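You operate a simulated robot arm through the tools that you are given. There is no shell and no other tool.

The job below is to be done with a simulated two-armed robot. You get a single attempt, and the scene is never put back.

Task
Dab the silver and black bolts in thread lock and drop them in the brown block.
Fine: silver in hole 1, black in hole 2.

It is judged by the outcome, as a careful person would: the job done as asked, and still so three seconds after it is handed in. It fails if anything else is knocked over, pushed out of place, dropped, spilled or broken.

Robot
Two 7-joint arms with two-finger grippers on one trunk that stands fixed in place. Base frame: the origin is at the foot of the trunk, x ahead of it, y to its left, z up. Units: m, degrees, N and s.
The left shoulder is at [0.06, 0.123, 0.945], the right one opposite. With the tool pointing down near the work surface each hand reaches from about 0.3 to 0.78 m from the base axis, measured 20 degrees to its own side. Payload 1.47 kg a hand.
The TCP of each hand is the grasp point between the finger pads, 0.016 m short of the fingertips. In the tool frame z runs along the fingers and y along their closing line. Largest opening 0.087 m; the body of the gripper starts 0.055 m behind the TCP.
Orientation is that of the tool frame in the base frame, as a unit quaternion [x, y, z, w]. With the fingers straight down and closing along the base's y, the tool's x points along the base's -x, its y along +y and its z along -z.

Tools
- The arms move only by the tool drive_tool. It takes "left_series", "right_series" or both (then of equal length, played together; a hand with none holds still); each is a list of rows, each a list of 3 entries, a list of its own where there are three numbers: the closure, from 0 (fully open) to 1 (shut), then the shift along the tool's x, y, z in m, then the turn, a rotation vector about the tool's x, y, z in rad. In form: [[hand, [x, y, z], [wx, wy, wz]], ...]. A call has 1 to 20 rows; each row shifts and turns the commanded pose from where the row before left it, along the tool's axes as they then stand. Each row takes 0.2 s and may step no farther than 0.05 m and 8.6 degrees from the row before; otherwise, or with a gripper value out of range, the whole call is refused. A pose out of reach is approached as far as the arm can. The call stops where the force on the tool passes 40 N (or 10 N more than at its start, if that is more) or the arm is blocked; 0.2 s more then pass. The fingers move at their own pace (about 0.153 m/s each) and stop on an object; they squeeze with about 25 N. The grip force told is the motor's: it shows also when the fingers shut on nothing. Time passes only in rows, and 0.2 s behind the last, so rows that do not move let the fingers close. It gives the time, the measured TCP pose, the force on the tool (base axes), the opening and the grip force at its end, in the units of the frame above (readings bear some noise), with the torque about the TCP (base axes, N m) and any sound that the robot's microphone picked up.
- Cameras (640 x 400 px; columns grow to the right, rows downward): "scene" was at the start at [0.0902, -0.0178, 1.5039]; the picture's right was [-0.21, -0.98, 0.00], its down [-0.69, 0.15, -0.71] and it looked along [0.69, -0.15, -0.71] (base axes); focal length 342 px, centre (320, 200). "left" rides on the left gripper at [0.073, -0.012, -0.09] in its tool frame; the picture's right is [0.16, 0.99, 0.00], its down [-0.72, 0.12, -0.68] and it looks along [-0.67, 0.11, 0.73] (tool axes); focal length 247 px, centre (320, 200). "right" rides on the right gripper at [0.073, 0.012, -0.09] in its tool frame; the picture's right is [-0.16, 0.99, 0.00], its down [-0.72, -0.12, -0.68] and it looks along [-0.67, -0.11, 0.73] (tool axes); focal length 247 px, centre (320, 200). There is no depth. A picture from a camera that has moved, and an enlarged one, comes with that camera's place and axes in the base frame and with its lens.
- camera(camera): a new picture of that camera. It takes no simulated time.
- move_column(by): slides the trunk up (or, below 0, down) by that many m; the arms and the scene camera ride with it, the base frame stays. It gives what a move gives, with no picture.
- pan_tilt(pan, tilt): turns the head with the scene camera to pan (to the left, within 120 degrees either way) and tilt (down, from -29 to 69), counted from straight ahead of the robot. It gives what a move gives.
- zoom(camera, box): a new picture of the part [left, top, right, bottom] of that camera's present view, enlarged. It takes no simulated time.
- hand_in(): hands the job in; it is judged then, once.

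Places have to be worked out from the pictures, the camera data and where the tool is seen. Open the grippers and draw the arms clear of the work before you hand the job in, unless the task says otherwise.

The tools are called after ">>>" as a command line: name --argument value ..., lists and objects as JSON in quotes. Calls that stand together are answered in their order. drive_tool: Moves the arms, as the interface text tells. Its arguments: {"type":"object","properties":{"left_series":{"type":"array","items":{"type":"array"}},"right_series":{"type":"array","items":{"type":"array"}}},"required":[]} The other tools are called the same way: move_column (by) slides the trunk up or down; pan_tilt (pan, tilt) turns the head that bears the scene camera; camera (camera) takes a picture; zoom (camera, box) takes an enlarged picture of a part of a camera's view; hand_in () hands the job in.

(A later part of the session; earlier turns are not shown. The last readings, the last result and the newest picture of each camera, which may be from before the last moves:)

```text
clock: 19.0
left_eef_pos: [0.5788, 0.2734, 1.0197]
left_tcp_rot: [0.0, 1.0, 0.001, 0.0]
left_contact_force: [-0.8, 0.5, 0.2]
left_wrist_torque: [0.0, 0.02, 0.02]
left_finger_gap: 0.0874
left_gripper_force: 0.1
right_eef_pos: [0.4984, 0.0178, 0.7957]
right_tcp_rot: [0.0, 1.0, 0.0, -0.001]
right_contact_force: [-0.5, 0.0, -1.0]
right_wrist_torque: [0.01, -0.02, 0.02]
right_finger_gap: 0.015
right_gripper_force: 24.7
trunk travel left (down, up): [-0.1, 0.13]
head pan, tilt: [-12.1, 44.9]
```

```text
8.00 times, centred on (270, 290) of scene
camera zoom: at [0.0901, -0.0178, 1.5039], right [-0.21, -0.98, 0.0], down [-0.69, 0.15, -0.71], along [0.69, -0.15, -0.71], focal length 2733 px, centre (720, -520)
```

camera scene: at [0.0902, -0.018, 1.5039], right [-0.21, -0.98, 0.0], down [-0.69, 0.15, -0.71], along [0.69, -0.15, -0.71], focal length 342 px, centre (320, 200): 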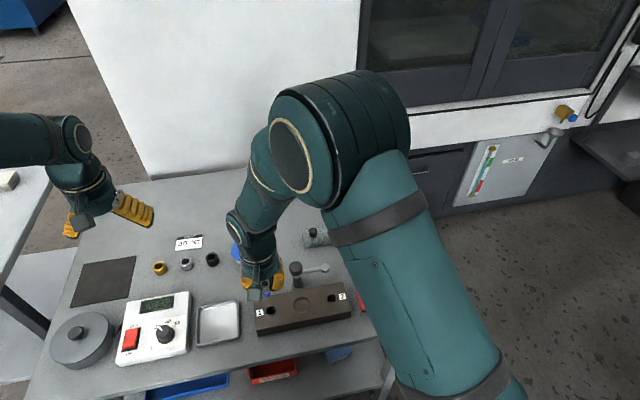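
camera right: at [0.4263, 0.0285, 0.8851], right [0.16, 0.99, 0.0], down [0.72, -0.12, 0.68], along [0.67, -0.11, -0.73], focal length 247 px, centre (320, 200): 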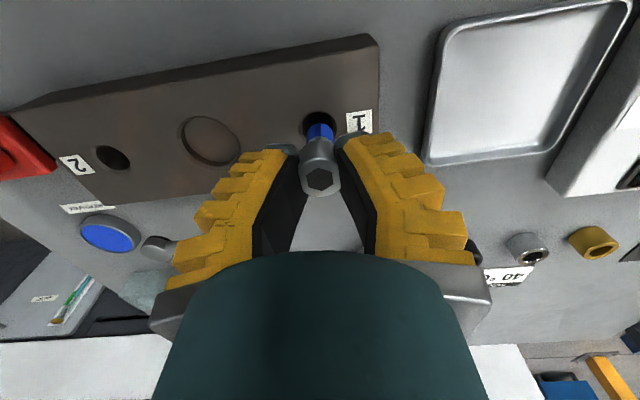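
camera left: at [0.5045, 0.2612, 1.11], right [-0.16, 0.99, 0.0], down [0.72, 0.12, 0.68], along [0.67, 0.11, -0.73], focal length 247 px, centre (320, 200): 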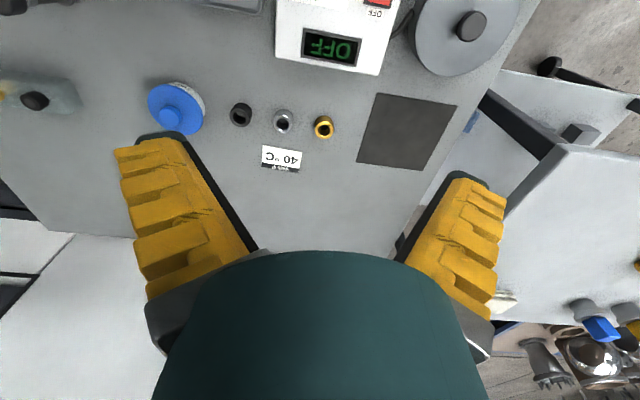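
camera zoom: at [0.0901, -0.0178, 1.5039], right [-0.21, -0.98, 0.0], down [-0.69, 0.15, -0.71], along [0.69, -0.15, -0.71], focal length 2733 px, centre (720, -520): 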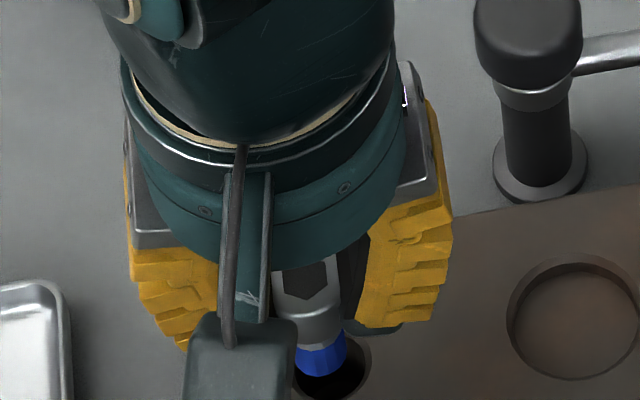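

The hole centre lies about 1.6 mm to the robot's right of the bolt axis. I correct that and lower another 8 mm to bring the tip near the chamfer.

>>> drive_tool --right_series '[[1.0, [0, -0.0016, 0], [0, 0, 0]], [1.0, [0, 0, 0.004], [0, 0, 0]], [1.0, [0, 0, 0.004], [0, 0, 0]], [1.0, [0, 0, 0], [0, 0, 0]]]'

>>> zoom --camera "right" --box '[240, 70, 400, 170]'

>>> zoom --camera "scene" --box '[230, 275, 310, 325]'

```text
clock: 20.0
left_eef_pos: [0.5783, 0.2732, 1.0191]
left_tcp_rot: [0.0, 1.0, 0.0, 0.0]
left_contact_force: [-0.6, -0.3, 0.0]
left_wrist_torque: [0.0, 0.03, -0.01]
left_finger_gap: 0.087
left_gripper_force: 0.0
right_eef_pos: [0.4985, 0.0132, 0.7885]
right_tcp_rot: [0.0, 1.0, 0.0, 0.0]
right_contact_force: [-0.1, -0.3, -0.3]
right_wrist_torque: [0.01, -0.02, -0.02]
right_finger_gap: 0.0152
right_gripper_force: 25.1
trunk travel left (down, up): [-0.1, 0.13]
head pan, tilt: [-12.1, 44.9]
```

```text
4.00 times, centred on (320, 120) of right
camera zoom: at [0.4263, 0.0257, 0.8772], right [0.16, 0.99, 0.0], down [0.72, -0.12, 0.68], along [0.67, -0.11, -0.73], focal length 988 px, centre (320, 520)
```

zoom: 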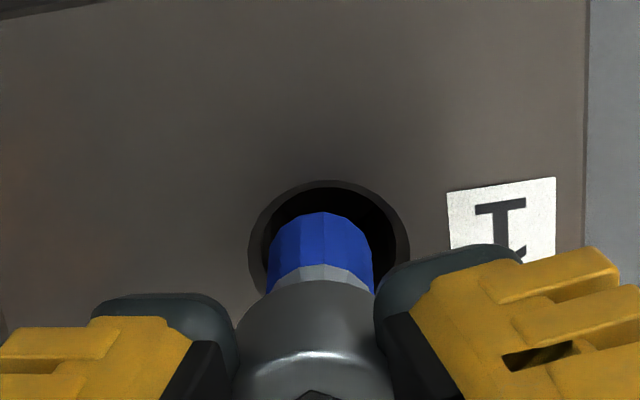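

```text
8.00 times, centred on (270, 300) of scene
camera zoom: at [0.0903, -0.0178, 1.5039], right [-0.21, -0.98, 0.0], down [-0.69, 0.15, -0.71], along [0.69, -0.15, -0.71], focal length 2733 px, centre (720, -600)
```

zoom: 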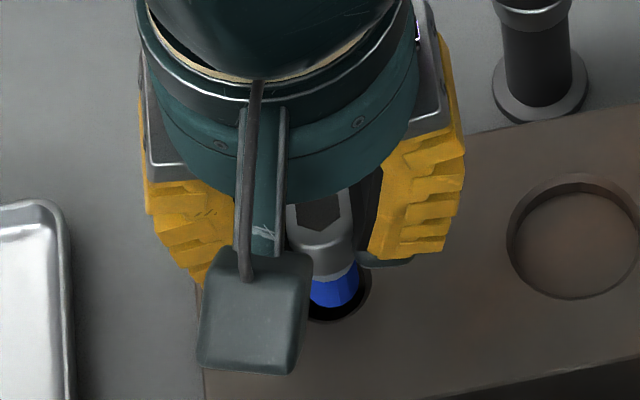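

In the wrist view the hole now sits about 1.4 mm to the left of the bolt, so I overshot slightly. I nudge back left and enlarge further to check the fore-aft fit.

>>> drive_tool --right_series '[[1.0, [0, 0.0013, 0], [0, 0, 0]], [1.0, [0, 0, 0], [0, 0, 0]], [1.0, [0, 0, 0], [0, 0, 0]]]'

>>> zoom --camera "right" --box '[280, 95, 360, 145]'

>>> zoom --camera "scene" --box '[252, 295, 284, 315]'

```text
clock: 20.8
left_eef_pos: [0.5784, 0.2737, 1.0187]
left_tcp_rot: [0.0, 1.0, -0.001, 0.0]
left_contact_force: [-0.4, 0.1, -0.1]
left_wrist_torque: [0.0, 0.04, 0.0]
left_finger_gap: 0.0872
left_gripper_force: 0.0
right_eef_pos: [0.498, 0.0134, 0.7873]
right_tcp_rot: [0.0, 1.0, 0.0, 0.0]
right_contact_force: [-0.1, -0.4, -1.2]
right_wrist_torque: [0.02, 0.03, 0.01]
right_finger_gap: 0.0152
right_gripper_force: 25.2
trunk travel left (down, up): [-0.1, 0.13]
head pan, tilt: [-12.1, 44.9]
```

```text
8.00 times, centred on (320, 120) of right
camera zoom: at [0.4267, 0.0261, 0.877], right [0.16, 0.99, 0.0], down [0.72, -0.12, 0.68], along [0.67, -0.11, -0.73], focal length 1976 px, centre (320, 840)
```

zoom: 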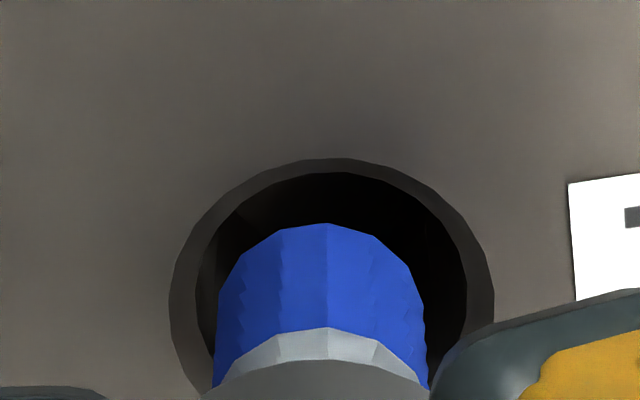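

```text
16.00 times, centred on (268, 305) of scene
camera zoom: at [0.0903, -0.0178, 1.5039], right [-0.21, -0.98, 0.0], down [-0.69, 0.15, -0.71], along [0.69, -0.15, -0.71], focal length 5466 px, centre (1152, -1480)
```

zoom: 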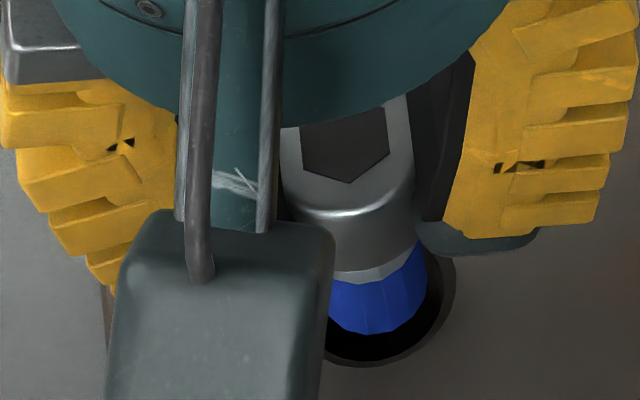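

Both views agree the bolt is within about 1 mm of the hole's axis, with ~2.7 mm radial clearance. I nudge +x and +y by under a millimetre and lower the shank into the hole.

>>> drive_tool --right_series '[[1.0, [-0.0008, 0.0007, 0], [0, 0, 0]], [1.0, [0, 0, 0.004], [0, 0, 0]], [1.0, [0, 0, 0.004], [0, 0, 0]], [1.0, [0, 0, 0.004], [0, 0, 0]], [1.0, [0, 0, 0.004], [0, 0, 0]], [1.0, [0, 0, 0], [0, 0, 0]]]'

>>> zoom --camera "right" --box '[240, 85, 400, 185]'

>>> zoom --camera "scene" --box '[240, 285, 304, 325]'

```text
clock: 22.2
left_eef_pos: [0.5786, 0.2738, 1.0207]
left_tcp_rot: [0.0, 1.0, 0.0, 0.0]
left_contact_force: [-0.5, -0.1, -0.2]
left_wrist_torque: [-0.01, -0.02, -0.02]
left_finger_gap: 0.0869
left_gripper_force: 0.1
right_eef_pos: [0.5003, 0.0143, 0.771]
right_tcp_rot: [0.0, 1.0, 0.0, 0.0]
right_contact_force: [-1.0, -0.2, -1.4]
right_wrist_torque: [0.02, -0.01, 0.03]
right_finger_gap: 0.0149
right_gripper_force: 24.9
trunk travel left (down, up): [-0.1, 0.13]
head pan, tilt: [-12.1, 44.9]
```

```text
4.00 times, centred on (320, 135) of right
camera zoom: at [0.4278, 0.0263, 0.8606], right [0.16, 0.99, 0.0], down [0.72, -0.12, 0.68], along [0.67, -0.11, -0.73], focal length 988 px, centre (320, 460)
```

zoom: 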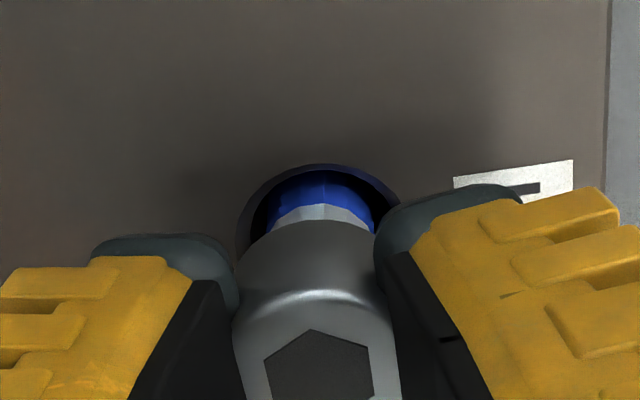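

```text
10.00 times, centred on (272, 305) of scene
camera zoom: at [0.0902, -0.0178, 1.5039], right [-0.21, -0.98, 0.0], down [-0.69, 0.15, -0.71], along [0.69, -0.15, -0.71], focal length 3416 px, centre (800, -850)
```

zoom: 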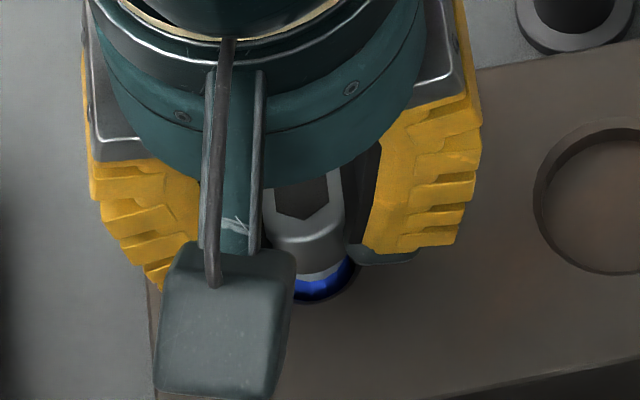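

The shank is entering the hole freely with no side force. I lower further in 2-3 mm steps toward seating.

>>> drive_tool --right_series '[[1.0, [0, 0, 0.003], [0, 0, 0]], [1.0, [0, 0, 0.003], [0, 0, 0]], [1.0, [0, 0, 0.002], [0, 0, 0]], [1.0, [0, 0, 0], [0, 0, 0]]]'

>>> zoom --camera "right" --box '[240, 85, 400, 185]'

>>> zoom --camera "scene" --box '[240, 285, 304, 325]'

```text
clock: 23.2
left_eef_pos: [0.5778, 0.273, 1.0204]
left_tcp_rot: [0.0, 1.0, 0.0, 0.0]
left_contact_force: [-0.2, -0.1, 0.1]
left_wrist_torque: [-0.01, 0.01, 0.0]
left_finger_gap: 0.087
left_gripper_force: 0.0
right_eef_pos: [0.4998, 0.0154, 0.7629]
right_tcp_rot: [0.0, 1.0, 0.001, 0.0]
right_contact_force: [0.6, 0.5, -0.8]
right_wrist_torque: [0.01, 0.01, 0.02]
right_finger_gap: 0.0148
right_gripper_force: 24.8
trunk travel left (down, up): [-0.1, 0.13]
head pan, tilt: [-12.1, 44.9]
```

```text
4.00 times, centred on (320, 135) of right
camera zoom: at [0.4276, 0.0263, 0.8533], right [0.16, 0.99, 0.0], down [0.72, -0.12, 0.68], along [0.67, -0.11, -0.73], focal length 988 px, centre (320, 460)
```

zoom: 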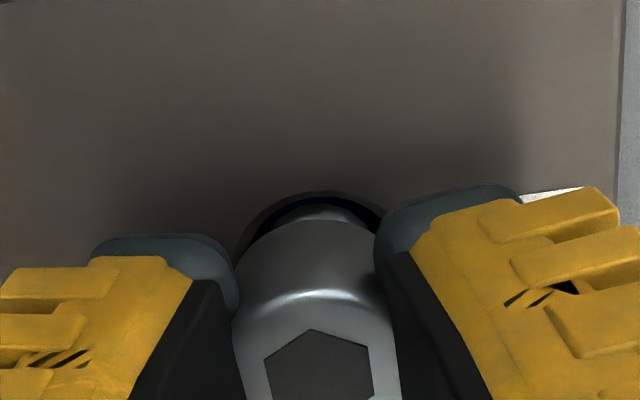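

```text
10.00 times, centred on (272, 305) of scene
camera zoom: at [0.0902, -0.0178, 1.5039], right [-0.21, -0.98, 0.0], down [-0.69, 0.15, -0.71], along [0.69, -0.15, -0.71], focal length 3416 px, centre (800, -850)
```

zoom: 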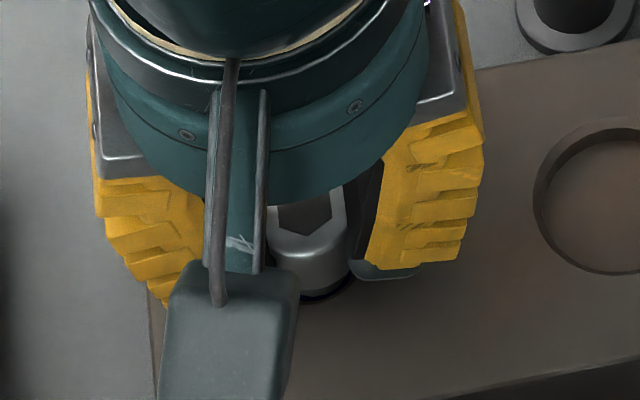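

The head is only a few millimetres above the block with no contact force yet. I lower 3 mm more, then open the fingers partway to let it settle.

>>> drive_tool --right_series '[[1.0, [0, 0, 0.001], [0, 0, 0]], [1.0, [0, 0, 0.001], [0, 0, 0]], [1.0, [0, 0, 0.001], [0, 0, 0]], [1.0, [0, 0, 0], [0, 0, 0]]]'

>>> drive_tool --right_series '[[0.75, [0, 0, 0], [0, 0, 0]], [0.65, [0, 0, 0], [0, 0, 0]], [0.55, [0, 0, 0], [0, 0, 0]], [0.5, [0, 0, 0], [0, 0, 0]]]'

>>> camera --camera "right"

>>> zoom --camera "scene" --box '[240, 285, 304, 325]'

```text
clock: 24.2
left_eef_pos: [0.5789, 0.2734, 1.0206]
left_tcp_rot: [0.0, 1.0, 0.001, 0.0]
left_contact_force: [-0.9, -0.2, -0.8]
left_wrist_torque: [0.05, 0.02, 0.01]
left_finger_gap: 0.0868
left_gripper_force: 0.0
right_eef_pos: [0.4996, 0.0143, 0.7608]
right_tcp_rot: [-0.001, 1.0, 0.0, 0.0]
right_contact_force: [0.1, -0.7, -0.9]
right_wrist_torque: [0.03, 0.02, 0.04]
right_finger_gap: 0.0149
right_gripper_force: 24.6
trunk travel left (down, up): [-0.1, 0.13]
head pan, tilt: [-12.1, 44.9]
```

```text
clock: 25.2
left_eef_pos: [0.5778, 0.2733, 1.0195]
left_tcp_rot: [0.001, 1.0, 0.0, 0.0]
left_contact_force: [-0.3, -0.4, 0.5]
left_wrist_torque: [0.02, -0.01, -0.02]
left_finger_gap: 0.087
left_gripper_force: 0.0
right_eef_pos: [0.4991, 0.0155, 0.7615]
right_tcp_rot: [0.0, 1.0, 0.001, 0.0]
right_contact_force: [0.1, 0.9, 0.4]
right_wrist_torque: [0.0, 0.01, 0.02]
right_finger_gap: 0.049
right_gripper_force: 3.3
trunk travel left (down, up): [-0.1, 0.13]
head pan, tilt: [-12.1, 44.9]
```

```text
taken
camera right: at [0.4279, 0.0271, 0.8502], right [0.16, 0.99, 0.0], down [0.72, -0.12, 0.68], along [0.67, -0.11, -0.73], focal length 247 px, centre (320, 200)
```

right: 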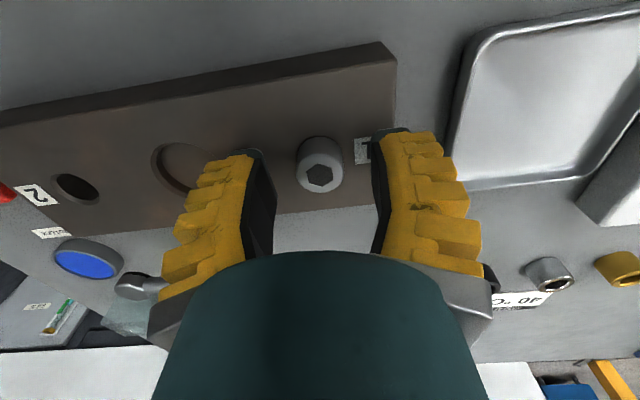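

```text
10.00 times, centred on (272, 305) of scene
camera zoom: at [0.0902, -0.0178, 1.5039], right [-0.21, -0.98, 0.0], down [-0.69, 0.15, -0.71], along [0.69, -0.15, -0.71], focal length 3416 px, centre (800, -850)
```

zoom: 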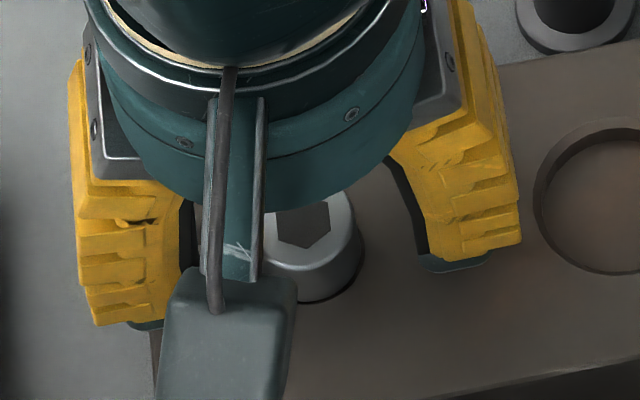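

The silver bolt is released and seated with its head on hole 1. I raise the hand straight up clear of it and check the placement.

>>> drive_tool --right_series '[[0.45, [0, 0, -0.01], [0, 0, 0]], [0.4, [0, 0, -0.02], [0, 0, 0]], [0.4, [0, 0, -0.03], [0, 0, 0]], [0.4, [0, 0, -0.03], [0, 0, 0]], [0.4, [0, 0, -0.03], [0, 0, 0]], [0.4, [0, 0, 0], [0, 0, 0]]]'

>>> camera --camera "right"

>>> zoom --camera "scene" --box '[230, 255, 350, 330]'

```text
clock: 26.6
left_eef_pos: [0.5792, 0.2731, 1.0205]
left_tcp_rot: [0.0, 1.0, -0.001, 0.0]
left_contact_force: [-0.6, -0.8, -1.1]
left_wrist_torque: [0.01, -0.02, 0.02]
left_finger_gap: 0.0871
left_gripper_force: 0.1
right_eef_pos: [0.4987, 0.0133, 0.8812]
right_tcp_rot: [0.0, 1.0, -0.001, 0.0]
right_contact_force: [-0.1, -0.4, -0.2]
right_wrist_torque: [0.02, 0.01, -0.01]
right_finger_gap: 0.0573
right_gripper_force: 3.7
trunk travel left (down, up): [-0.1, 0.13]
head pan, tilt: [-12.1, 44.9]
```

```text
taken
camera right: at [0.4267, 0.026, 0.9711], right [0.16, 0.99, 0.0], down [0.72, -0.12, 0.68], along [0.67, -0.11, -0.73], focal length 247 px, centre (320, 200)
```

right: 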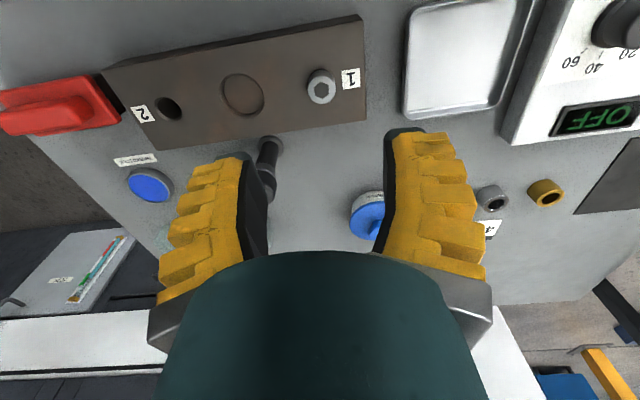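

```text
5.33 times, centred on (290, 292) of scene
camera zoom: at [0.0905, -0.0177, 1.5038], right [-0.21, -0.98, 0.0], down [-0.69, 0.15, -0.71], along [0.69, -0.15, -0.71], focal length 1822 px, centre (480, -293)
```

zoom: 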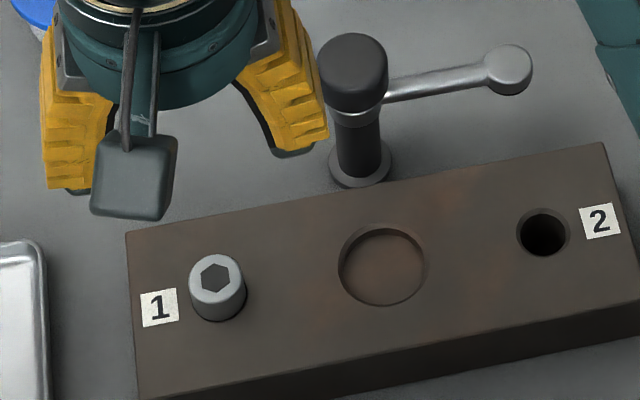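

Silver stands squarely in hole 1. Now I move at safe height to above the black bolt at about (0.711,-0.130), with the fingers narrowed to the same opening as before.

>>> drive_tool --right_series '[[0.62, [0, 0, -0.02], [0, 0, 0]], [0.62, [-0.026, -0.0175, 0], [0, 0, 0]], [0.62, [-0.027, -0.018, 0], [0, 0, 0]], [0.62, [-0.027, -0.018, 0], [0, 0, 0]], [0.62, [-0.027, -0.018, 0], [0, 0, 0]], [0.62, [-0.027, -0.018, 0], [0, 0, 0]], [0.62, [-0.027, -0.018, 0], [0, 0, 0]], [0.62, [-0.026, -0.018, 0], [0, 0, 0]], [0.62, [-0.024, -0.018, 0], [0, 0, 0]], [0.62, [0, 0, 0.03], [0, 0, 0]], [0.62, [0, 0, 0.03], [0, 0, 0]], [0.62, [0, 0, 0], [0, 0, 0]]]'

>>> camera --camera "right"

>>> zoom --camera "scene" --box '[260, 180, 380, 255]'

```text
clock: 29.2
left_eef_pos: [0.5773, 0.2735, 1.0199]
left_tcp_rot: [0.0, 1.0, 0.0, 0.0]
left_contact_force: [0.5, 0.6, -0.7]
left_wrist_torque: [0.0, 0.0, 0.02]
left_finger_gap: 0.0868
left_gripper_force: 0.2
right_eef_pos: [0.7085, -0.129, 0.8431]
right_tcp_rot: [0.0, 1.0, 0.0, 0.0]
right_contact_force: [-0.9, -0.3, 0.6]
right_wrist_torque: [0.01, 0.01, -0.01]
right_finger_gap: 0.0389
right_gripper_force: 4.2
trunk travel left (down, up): [-0.1, 0.13]
head pan, tilt: [-12.1, 44.9]
```

```text
taken
camera right: at [0.6352, -0.1177, 0.9313], right [0.16, 0.99, 0.0], down [0.72, -0.12, 0.68], along [0.67, -0.11, -0.73], focal length 247 px, centre (320, 200)
```

right: 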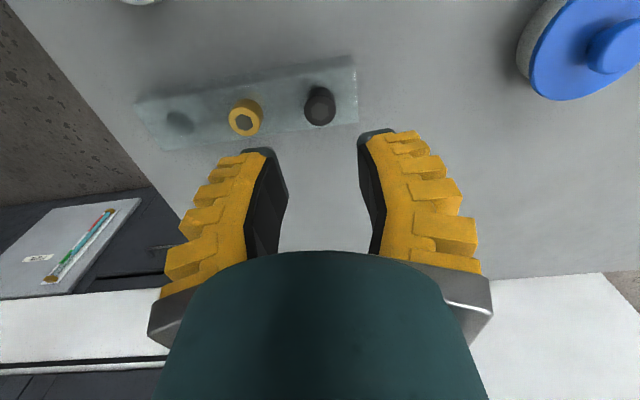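

```text
5.33 times, centred on (320, 218) of scene
camera zoom: at [0.0898, -0.0177, 1.504], right [-0.21, -0.98, 0.0], down [-0.69, 0.15, -0.71], along [0.69, -0.15, -0.71], focal length 1822 px, centre (320, 107)
```

zoom: 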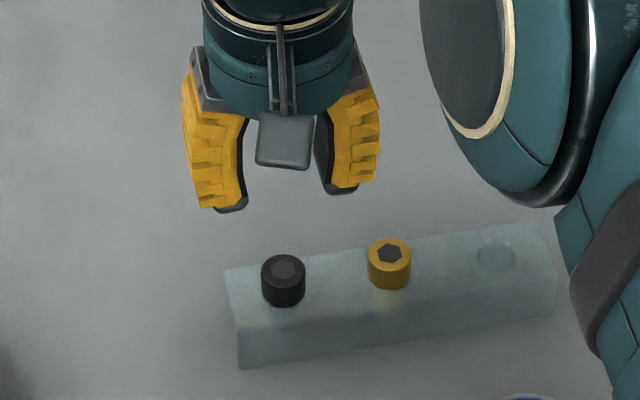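

The black head appears right on the tool's axis, at about (0.710,-0.130). I lower to z≈0.785 and check again.

>>> drive_tool --right_series '[[0.62, [-0.001, -0.0005, 0.02], [0, 0, 0]], [0.62, [0, 0, 0.02], [0, 0, 0]], [0.62, [0, 0, 0.018], [0, 0, 0]], [0.62, [0, 0, 0], [0, 0, 0]]]'

>>> zoom --camera "right" --box '[200, 60, 440, 210]'

>>> zoom --camera "scene" --box '[260, 190, 380, 265]'

```text
clock: 30.2
left_eef_pos: [0.5785, 0.2725, 1.0199]
left_tcp_rot: [-0.001, 1.0, 0.0, 0.0]
left_contact_force: [-0.3, 0.4, -1.1]
left_wrist_torque: [0.0, 0.0, -0.02]
left_finger_gap: 0.0869
left_gripper_force: 0.1
right_eef_pos: [0.7107, -0.1275, 0.784]
right_tcp_rot: [0.001, 1.0, 0.0, 0.0]
right_contact_force: [1.1, 1.1, -0.1]
right_wrist_torque: [-0.02, -0.02, -0.01]
right_finger_gap: 0.0392
right_gripper_force: 4.5
trunk travel left (down, up): [-0.1, 0.13]
head pan, tilt: [-12.1, 44.9]
```

```text
2.67 times, centred on (320, 135) of right
camera zoom: at [0.6387, -0.1163, 0.8724], right [0.16, 0.99, 0.0], down [0.72, -0.12, 0.68], along [0.67, -0.11, -0.73], focal length 659 px, centre (320, 373)
```

zoom: 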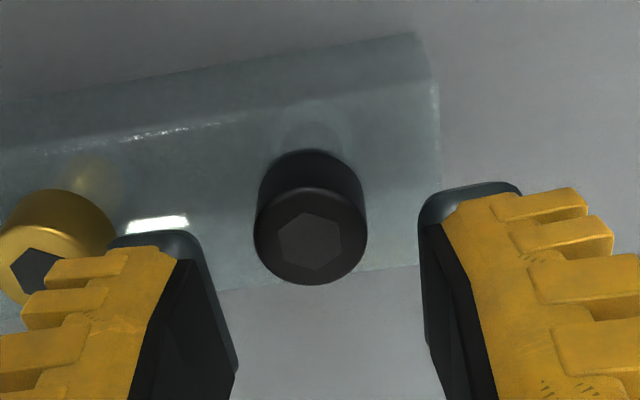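

```text
5.33 times, centred on (320, 228) of scene
camera zoom: at [0.0899, -0.0177, 1.5039], right [-0.21, -0.98, 0.0], down [-0.69, 0.15, -0.71], along [0.69, -0.15, -0.71], focal length 1822 px, centre (320, 53)
```

zoom: 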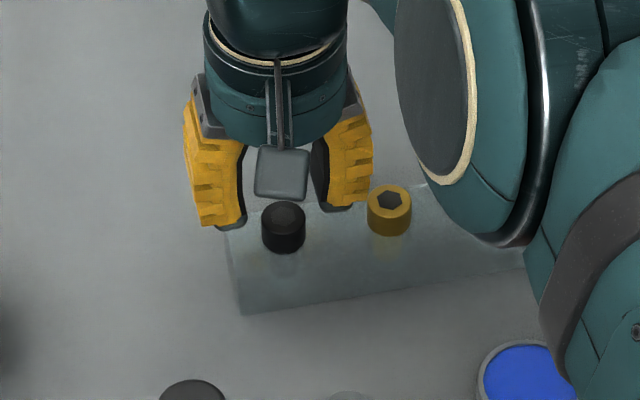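

The black head is at (0.7115,-0.1305), about 2 mm to the robot's right of the tool. I correct and lower to z≈0.757.

>>> drive_tool --right_series '[[0.62, [0, -0.0022, 0.009], [0, 0, 0]], [0.62, [0, 0, 0.009], [0, 0, 0]], [0.62, [0, 0, 0.009], [0, 0, 0]], [0.62, [0, 0, 0], [0, 0, 0]]]'

>>> zoom --camera "right" --box '[200, 90, 440, 240]'

>>> zoom --camera "scene" --box '[260, 190, 380, 265]'

```text
clock: 31.2
left_eef_pos: [0.5783, 0.2731, 1.0197]
left_tcp_rot: [0.0, 1.0, -0.001, 0.0]
left_contact_force: [0.4, -0.2, -0.2]
left_wrist_torque: [-0.01, -0.03, 0.01]
left_finger_gap: 0.0869
left_gripper_force: 0.1
right_eef_pos: [0.7119, -0.1306, 0.7571]
right_tcp_rot: [0.0, 1.0, -0.001, 0.001]
right_contact_force: [-0.1, 0.2, -0.4]
right_wrist_torque: [0.01, 0.02, 0.01]
right_finger_gap: 0.0388
right_gripper_force: 4.2
trunk travel left (down, up): [-0.1, 0.13]
head pan, tilt: [-12.1, 44.9]
```

```text
2.67 times, centred on (320, 165) of right
camera zoom: at [0.6392, -0.119, 0.8459], right [0.16, 0.99, 0.0], down [0.72, -0.12, 0.68], along [0.67, -0.11, -0.73], focal length 659 px, centre (320, 293)
```

zoom: 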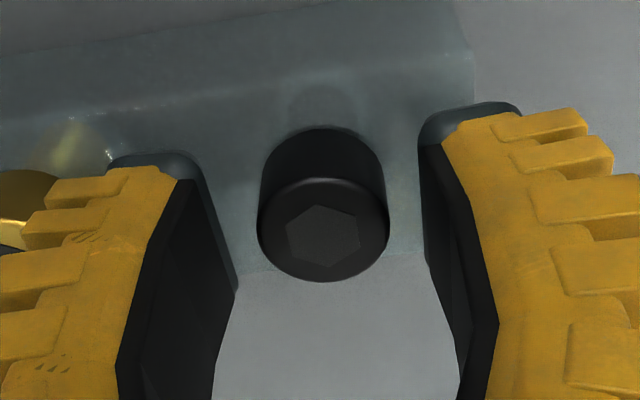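

```text
5.33 times, centred on (320, 228) of scene
camera zoom: at [0.0901, -0.0178, 1.5039], right [-0.21, -0.98, 0.0], down [-0.69, 0.15, -0.71], along [0.69, -0.15, -0.71], focal length 1822 px, centre (320, 53)
```

zoom: 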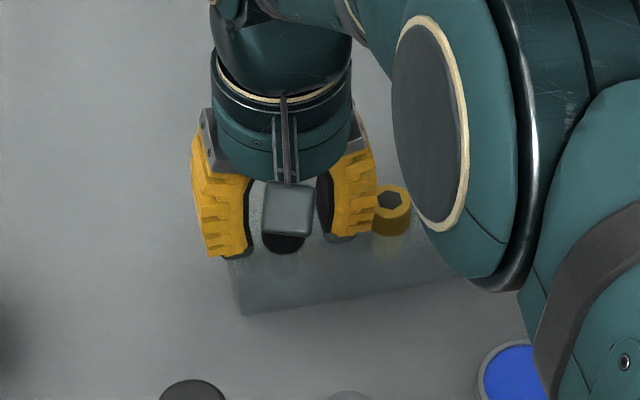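

The black head is centred and nothing is touched. I go 1 mm lower and close on it.

>>> drive_tool --right_series '[[0.62, [0, 0.0004, 0.001], [0, 0, 0]], [0.8, [0, 0, 0], [0, 0, 0]], [1.0, [0, 0, 0], [0, 0, 0]], [1.0, [0, 0, 0], [0, 0, 0]], [1.0, [0, 0, 0], [0, 0, 0]]]'

>>> zoom --camera "right" --box '[200, 90, 440, 240]'

```text
clock: 32.4
left_eef_pos: [0.5786, 0.274, 1.0196]
left_tcp_rot: [0.0, 1.0, 0.001, 0.0]
left_contact_force: [-1.3, 0.3, 0.4]
left_wrist_torque: [-0.01, 0.01, 0.01]
left_finger_gap: 0.0869
left_gripper_force: 0.0
right_eef_pos: [0.7119, -0.1298, 0.7566]
right_tcp_rot: [0.0, 1.0, 0.0, 0.001]
right_contact_force: [0.8, -1.2, 2.1]
right_wrist_torque: [0.02, -0.1, 0.01]
right_finger_gap: 0.0169
right_gripper_force: 25.2
trunk travel left (down, up): [-0.1, 0.13]
head pan, tilt: [-12.1, 44.9]
```

```text
2.67 times, centred on (320, 165) of right
camera zoom: at [0.6396, -0.1184, 0.8452], right [0.16, 0.99, 0.0], down [0.72, -0.12, 0.68], along [0.67, -0.11, -0.73], focal length 659 px, centre (320, 293)
```

zoom: 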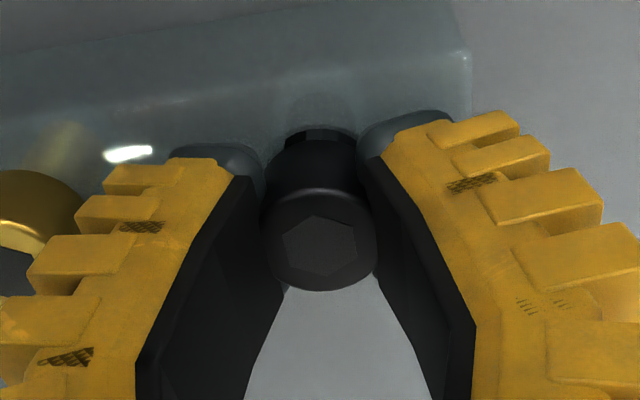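

The grip reads 25 N; the head seems to have shifted a millimetre or two upward in the fingers. I lift gently and check its posture.

>>> drive_tool --right_series '[[1.0, [0, 0, -0.005], [0, 0, 0]], [1.0, [0, 0, -0.01], [0, 0, 0]], [1.0, [0, 0, -0.015], [0, 0, 0]], [1.0, [0, 0, -0.02], [0, 0, 0]], [1.0, [0, 0, -0.02], [0, 0, 0]], [1.0, [0, 0, -0.02], [0, 0, 0]], [1.0, [0, 0, 0], [0, 0, 0]]]'

>>> camera --camera "right"

>>> zoom --camera "right" --box '[240, 110, 400, 210]'

>>> zoom --camera "scene" --box '[260, 180, 380, 255]'

>>> zoom --camera "left" --box '[0, 40, 160, 140]'

```text
clock: 34.0
left_eef_pos: [0.5795, 0.273, 1.0197]
left_tcp_rot: [-0.001, 1.0, 0.0, 0.0]
left_contact_force: [0.2, 0.0, 0.3]
left_wrist_torque: [0.0, -0.01, 0.02]
left_finger_gap: 0.0869
left_gripper_force: 0.0
right_eef_pos: [0.7109, -0.1294, 0.8443]
right_tcp_rot: [0.0, 1.0, 0.0, 0.0]
right_contact_force: [0.5, 0.0, -2.3]
right_wrist_torque: [-0.02, 0.01, 0.0]
right_finger_gap: 0.016
right_gripper_force: 25.1
trunk travel left (down, up): [-0.1, 0.13]
head pan, tilt: [-12.1, 44.9]
```

```text
taken
camera right: at [0.6387, -0.1176, 0.9338], right [0.16, 0.99, 0.0], down [0.72, -0.12, 0.68], along [0.67, -0.11, -0.73], focal length 247 px, centre (320, 200)
```

right: 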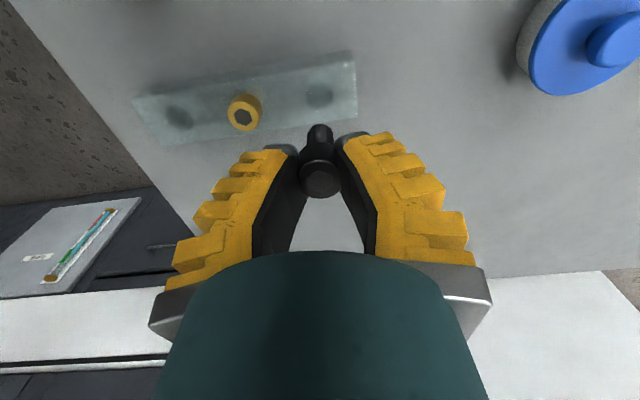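

```text
4.00 times, centred on (320, 160) of right
camera zoom: at [0.6387, -0.1176, 0.9338], right [0.16, 0.99, 0.0], down [0.72, -0.12, 0.68], along [0.67, -0.11, -0.73], focal length 988 px, centre (320, 360)
```

zoom: 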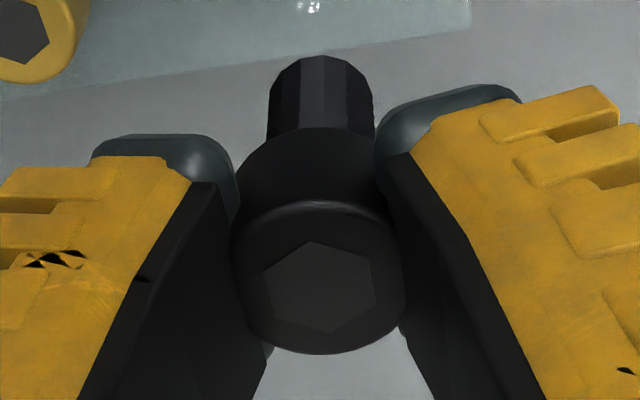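

```text
5.33 times, centred on (320, 218) of scene
camera zoom: at [0.0905, -0.0178, 1.5039], right [-0.21, -0.98, 0.0], down [-0.69, 0.15, -0.71], along [0.69, -0.15, -0.71], focal length 1822 px, centre (320, 107)
```

zoom: 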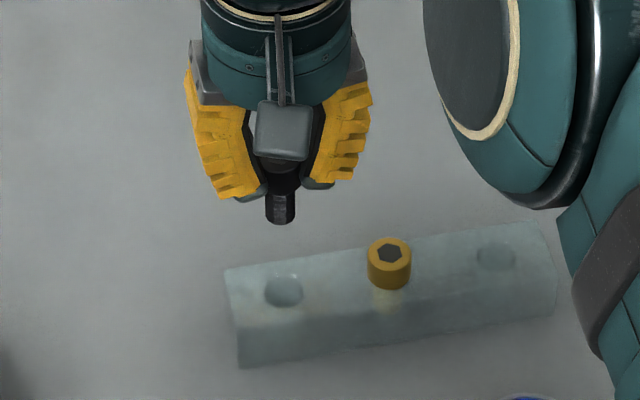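

```text
4.00 times, centred on (80, 90) of left
camera zoom: at [0.5052, 0.2609, 1.1096], right [-0.16, 0.99, 0.0], down [0.72, 0.12, 0.68], along [0.67, 0.11, -0.73], focal length 988 px, centre (1280, 640)
```

zoom: 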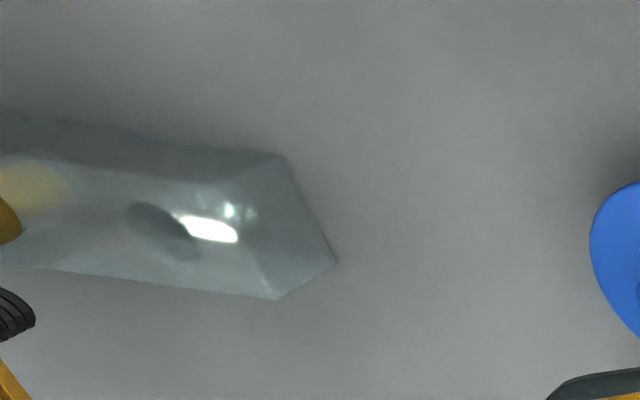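

The black bolt hangs straight and centred, tip about 46 mm below the TCP. I carry it to the dish at the same height.

>>> drive_tool --right_series '[[1.0, [0.01, -0.01, -0.005], [0, 0, 0]], [1.0, [0.022, -0.022, 0], [0, 0, 0]], [1.0, [0.025, -0.025, 0], [0, 0, 0]], [1.0, [0.025, -0.025, 0], [0, 0, 0]], [1.0, [0.02, -0.02, 0], [0, 0, 0]], [1.0, [0.01, -0.007, 0], [0, 0, 0]], [1.0, [0, 0, 0], [0, 0, 0]], [1.0, [0, 0, 0], [0, 0, 0]]]'

>>> camera --camera "right"

>>> zoom --camera "scene" --box '[300, 200, 420, 275]'

```text
clock: 35.8
left_eef_pos: [0.5783, 0.272, 1.0189]
left_tcp_rot: [-0.001, 1.0, 0.0, 0.0]
left_contact_force: [0.1, 0.0, -0.1]
left_wrist_torque: [0.03, -0.03, -0.03]
left_finger_gap: 0.087
left_gripper_force: 0.0
right_eef_pos: [0.6003, -0.2402, 0.8486]
right_tcp_rot: [0.0, 1.0, 0.0, 0.0]
right_contact_force: [-0.3, 0.2, -0.8]
right_wrist_torque: [-0.02, -0.02, 0.02]
right_finger_gap: 0.016
right_gripper_force: 25.2
trunk travel left (down, up): [-0.1, 0.13]
head pan, tilt: [-12.1, 44.9]
```

```text
taken
camera right: at [0.5282, -0.2284, 0.9389], right [0.16, 0.99, 0.0], down [0.72, -0.12, 0.68], along [0.67, -0.11, -0.73], focal length 247 px, centre (320, 200)
```

right: 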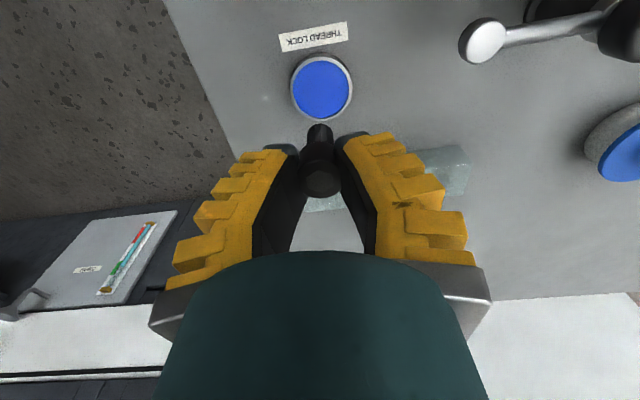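

```text
5.33 times, centred on (360, 238) of scene
camera zoom: at [0.0902, -0.0178, 1.5039], right [-0.21, -0.98, 0.0], down [-0.69, 0.15, -0.71], along [0.69, -0.15, -0.71], focal length 1822 px, centre (107, 0)
```

zoom: 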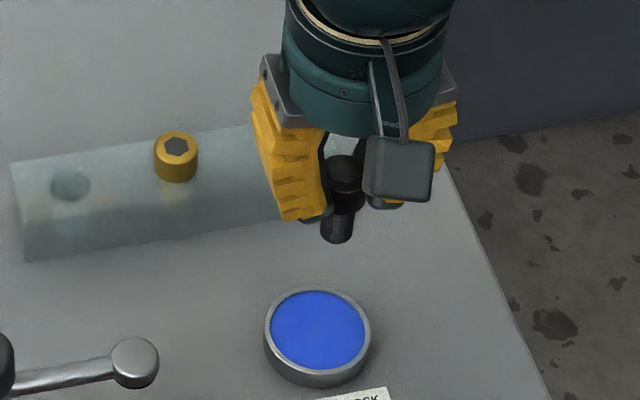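

The dish is directly below (about 1.5 mm to the left of the bolt). I lower in steps to dip the black thread the same depth as the silver one.

>>> drive_tool --right_series '[[1.0, [0.0005, 0.0015, 0.02], [0, 0, 0]], [1.0, [0, 0, 0.02], [0, 0, 0]], [1.0, [0, 0, 0.018], [0, 0, 0]], [1.0, [0, 0, 0.012], [0, 0, 0]], [1.0, [0, 0, 0.008], [0, 0, 0]], [1.0, [0, 0, 0], [0, 0, 0]]]'

>>> zoom --camera "right" --box '[240, 60, 400, 160]'

>>> zoom --camera "scene" --box '[320, 230, 400, 280]'

```text
clock: 37.2
left_eef_pos: [0.5796, 0.2733, 1.0201]
left_tcp_rot: [-0.001, 1.0, -0.001, 0.0]
left_contact_force: [-0.4, 0.0, -0.5]
left_wrist_torque: [-0.07, -0.02, -0.03]
left_finger_gap: 0.0871
left_gripper_force: 0.0
right_eef_pos: [0.5998, -0.239, 0.7707]
right_tcp_rot: [0.0, 1.0, 0.0, 0.0]
right_contact_force: [0.0, 0.3, -0.5]
right_wrist_torque: [0.01, 0.01, 0.01]
right_finger_gap: 0.0154
right_gripper_force: 24.6
trunk travel left (down, up): [-0.1, 0.13]
head pan, tilt: [-12.1, 44.9]
```

```text
4.00 times, centred on (320, 110) of right
camera zoom: at [0.528, -0.2275, 0.8608], right [0.16, 0.99, 0.0], down [0.72, -0.12, 0.68], along [0.67, -0.11, -0.73], focal length 988 px, centre (320, 560)
```

zoom: 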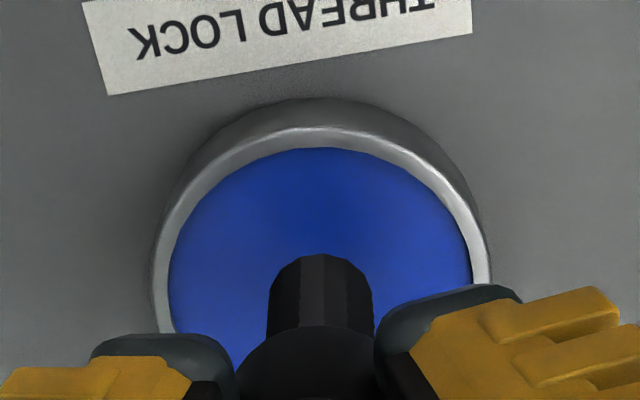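

```text
8.00 times, centred on (360, 255) of scene
camera zoom: at [0.0901, -0.0178, 1.5039], right [-0.21, -0.98, 0.0], down [-0.69, 0.15, -0.71], along [0.69, -0.15, -0.71], focal length 2733 px, centre (0, -240)
```

zoom: 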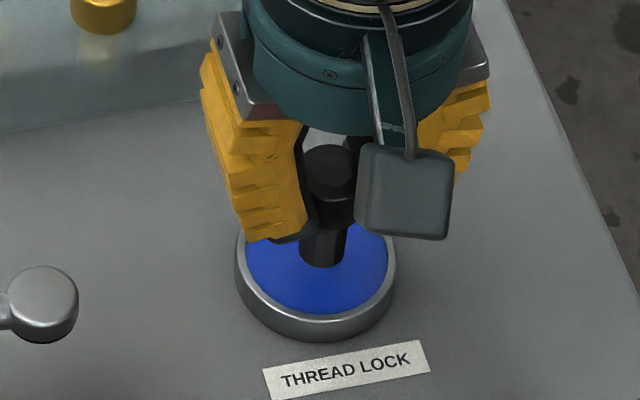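

The tip is well inside the rim, just above the liquid. I dip it about 9-10 mm further and hold for a moment.

>>> drive_tool --right_series '[[1.0, [0, 0, 0.003], [0, 0, 0]], [1.0, [0, 0, 0.003], [0, 0, 0]], [1.0, [0, 0, 0.003], [0, 0, 0]], [1.0, [0, 0, 0.001], [0, 0, 0]], [1.0, [0, 0, 0], [0, 0, 0]]]'

>>> zoom --camera "right" --box '[240, 60, 400, 160]'

>>> zoom --camera "scene" --box '[320, 230, 400, 280]'

```text
clock: 38.4
left_eef_pos: [0.5787, 0.2727, 1.0187]
left_tcp_rot: [0.0, 1.0, 0.0, 0.0]
left_contact_force: [0.4, 0.3, -0.5]
left_wrist_torque: [-0.02, -0.01, -0.01]
left_finger_gap: 0.0871
left_gripper_force: 0.1
right_eef_pos: [0.597, -0.2379, 0.7616]
right_tcp_rot: [0.0, 1.0, 0.0, 0.001]
right_contact_force: [-0.3, 0.5, -1.8]
right_wrist_torque: [0.02, 0.04, 0.0]
right_finger_gap: 0.0153
right_gripper_force: 25.2
trunk travel left (down, up): [-0.1, 0.13]
head pan, tilt: [-12.1, 44.9]
```

```text
4.00 times, centred on (320, 110) of right
camera zoom: at [0.526, -0.2268, 0.8507], right [0.16, 0.99, 0.0], down [0.72, -0.12, 0.68], along [0.67, -0.11, -0.73], focal length 988 px, centre (320, 560)
```

zoom: 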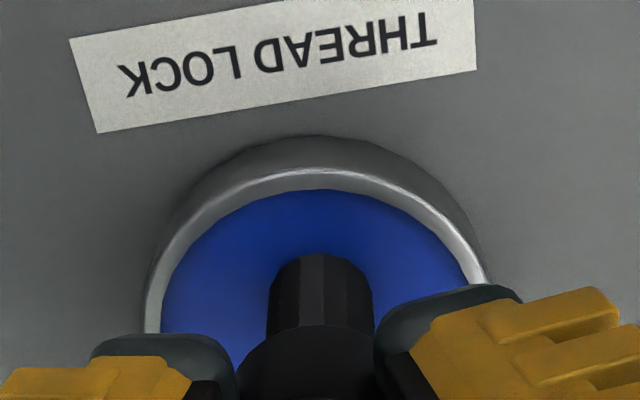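

```text
8.00 times, centred on (360, 255) of scene
camera zoom: at [0.0903, -0.0178, 1.5039], right [-0.21, -0.98, 0.0], down [-0.69, 0.15, -0.71], along [0.69, -0.15, -0.71], focal length 2733 px, centre (0, -240)
```

zoom: 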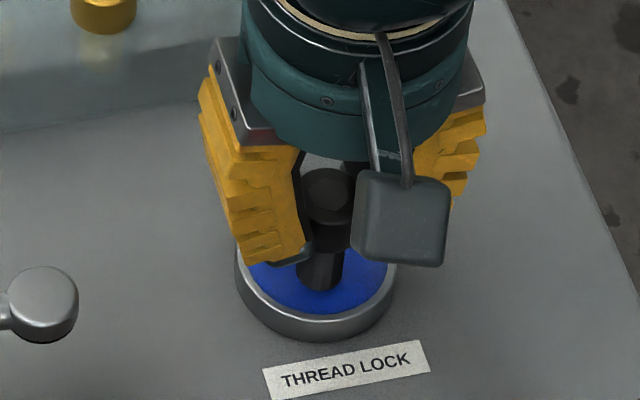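

The black thread isn't coloured yet; it sits a little higher in the grip, so its tip may not have reached the liquid. I lower 3 mm more in 1 mm steps.

>>> drive_tool --right_series '[[1.0, [-0.001, 0, 0.001], [0, 0, 0]], [1.0, [0, 0, 0.001], [0, 0, 0]], [1.0, [0, 0, 0.001], [0, 0, 0]], [1.0, [0, 0, 0], [0, 0, 0]]]'

>>> zoom --camera "right" --box '[240, 60, 400, 160]'

>>> zoom --camera "scene" --box '[320, 230, 400, 280]'

```text
clock: 39.4
left_eef_pos: [0.5775, 0.2744, 1.0212]
left_tcp_rot: [0.0, 1.0, 0.0, 0.001]
left_contact_force: [-0.2, -0.1, -0.9]
left_wrist_torque: [-0.03, 0.02, -0.01]
left_finger_gap: 0.0867
left_gripper_force: 0.0
right_eef_pos: [0.6, -0.2389, 0.7599]
right_tcp_rot: [0.0, 1.0, 0.0, 0.001]
right_contact_force: [-5.9, -0.2, 15.2]
right_wrist_torque: [0.01, 0.17, 0.01]
right_finger_gap: 0.0152
right_gripper_force: 25.1
trunk travel left (down, up): [-0.1, 0.13]
head pan, tilt: [-12.1, 44.9]
```

```text
4.00 times, centred on (320, 110) of right
camera zoom: at [0.5281, -0.2259, 0.8493], right [0.16, 0.99, 0.0], down [0.72, -0.12, 0.68], along [0.67, -0.11, -0.73], focal length 988 px, centre (320, 560)
```

zoom: 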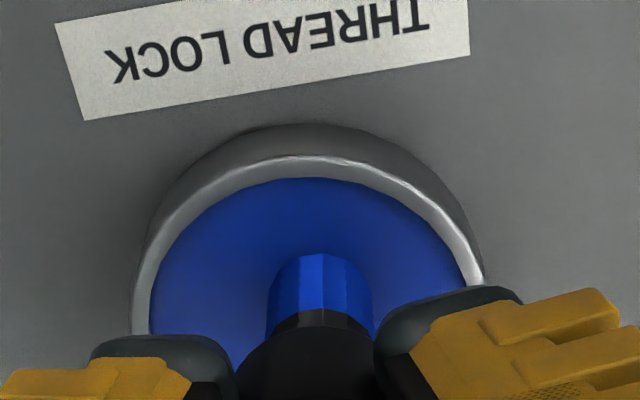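

```text
8.00 times, centred on (360, 255) of scene
camera zoom: at [0.0883, -0.0172, 1.5041], right [-0.21, -0.98, 0.0], down [-0.69, 0.15, -0.71], along [0.69, -0.15, -0.7], focal length 2733 px, centre (0, -240)
```

zoom: 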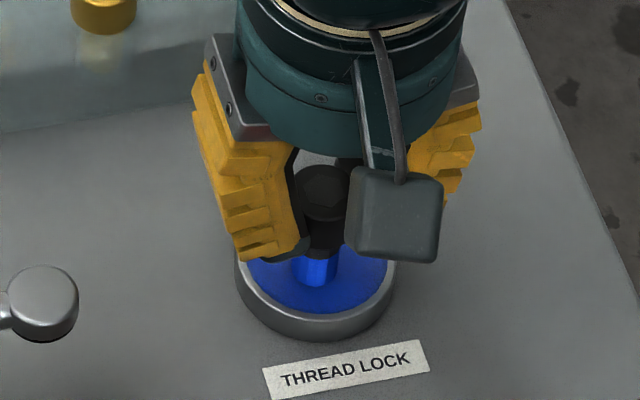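

The thread is now blue and the tip has touched the dish floor (15 N). I lift straight up at once, pause above the dish, and check the dish hasn't moved.

>>> drive_tool --right_series '[[1.0, [0, 0, -0.003], [0, 0, 0]], [1.0, [0, 0, -0.004], [0, 0, 0]], [1.0, [0, 0, -0.006], [0, 0, 0]], [1.0, [0, 0, -0.01], [0, 0, 0]], [1.0, [0, 0, 0], [0, 0, 0]], [1.0, [0, 0, 0], [0, 0, 0]], [1.0, [0, 0, -0.02], [0, 0, 0]], [1.0, [0, 0, -0.025], [0, 0, 0]], [1.0, [0, 0, -0.025], [0, 0, 0]], [1.0, [0, 0, -0.022], [0, 0, 0]], [1.0, [0, 0, 0], [0, 0, 0]]]'

>>> camera --camera "right"

>>> zoom --camera "scene" --box '[300, 200, 420, 275]'

```text
clock: 41.8
left_eef_pos: [0.5784, 0.2726, 1.0197]
left_tcp_rot: [0.0, 1.0, 0.0, -0.001]
left_contact_force: [-0.1, -0.5, 0.0]
left_wrist_torque: [0.02, 0.03, 0.0]
left_finger_gap: 0.0871
left_gripper_force: 0.0
right_eef_pos: [0.6019, -0.2393, 0.8714]
right_tcp_rot: [0.0, 1.0, 0.0, 0.0]
right_contact_force: [0.3, -0.3, -0.7]
right_wrist_torque: [0.05, -0.03, 0.0]
right_finger_gap: 0.0148
right_gripper_force: 25.1
trunk travel left (down, up): [-0.1, 0.13]
head pan, tilt: [-12.1, 44.9]
```

```text
taken
camera right: at [0.5294, -0.227, 0.9609], right [0.16, 0.99, 0.0], down [0.72, -0.12, 0.68], along [0.67, -0.11, -0.73], focal length 247 px, centre (320, 200)
```

right: 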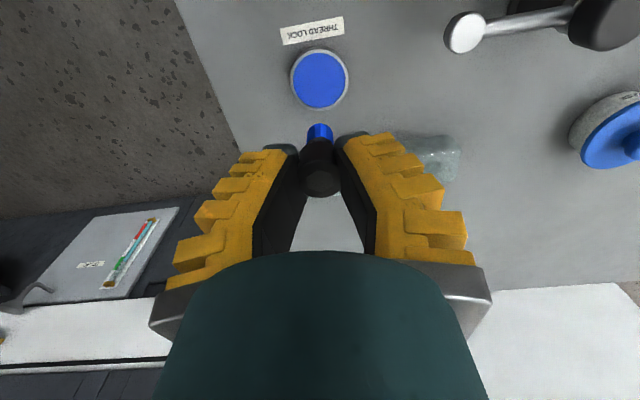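

```text
5.33 times, centred on (360, 238) of scene
camera zoom: at [0.0905, -0.0179, 1.5038], right [-0.21, -0.98, 0.0], down [-0.69, 0.15, -0.71], along [0.69, -0.15, -0.71], focal length 1822 px, centre (107, 0)
```

zoom: 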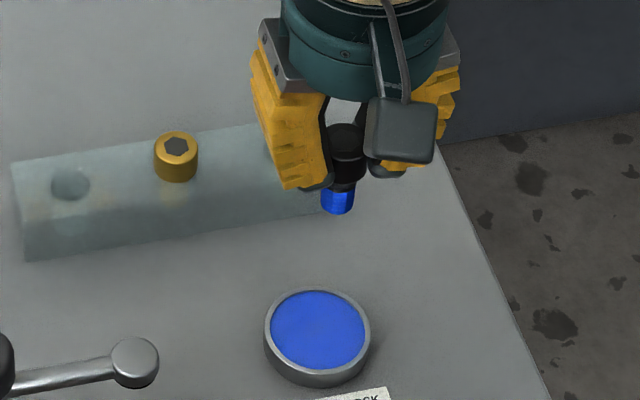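

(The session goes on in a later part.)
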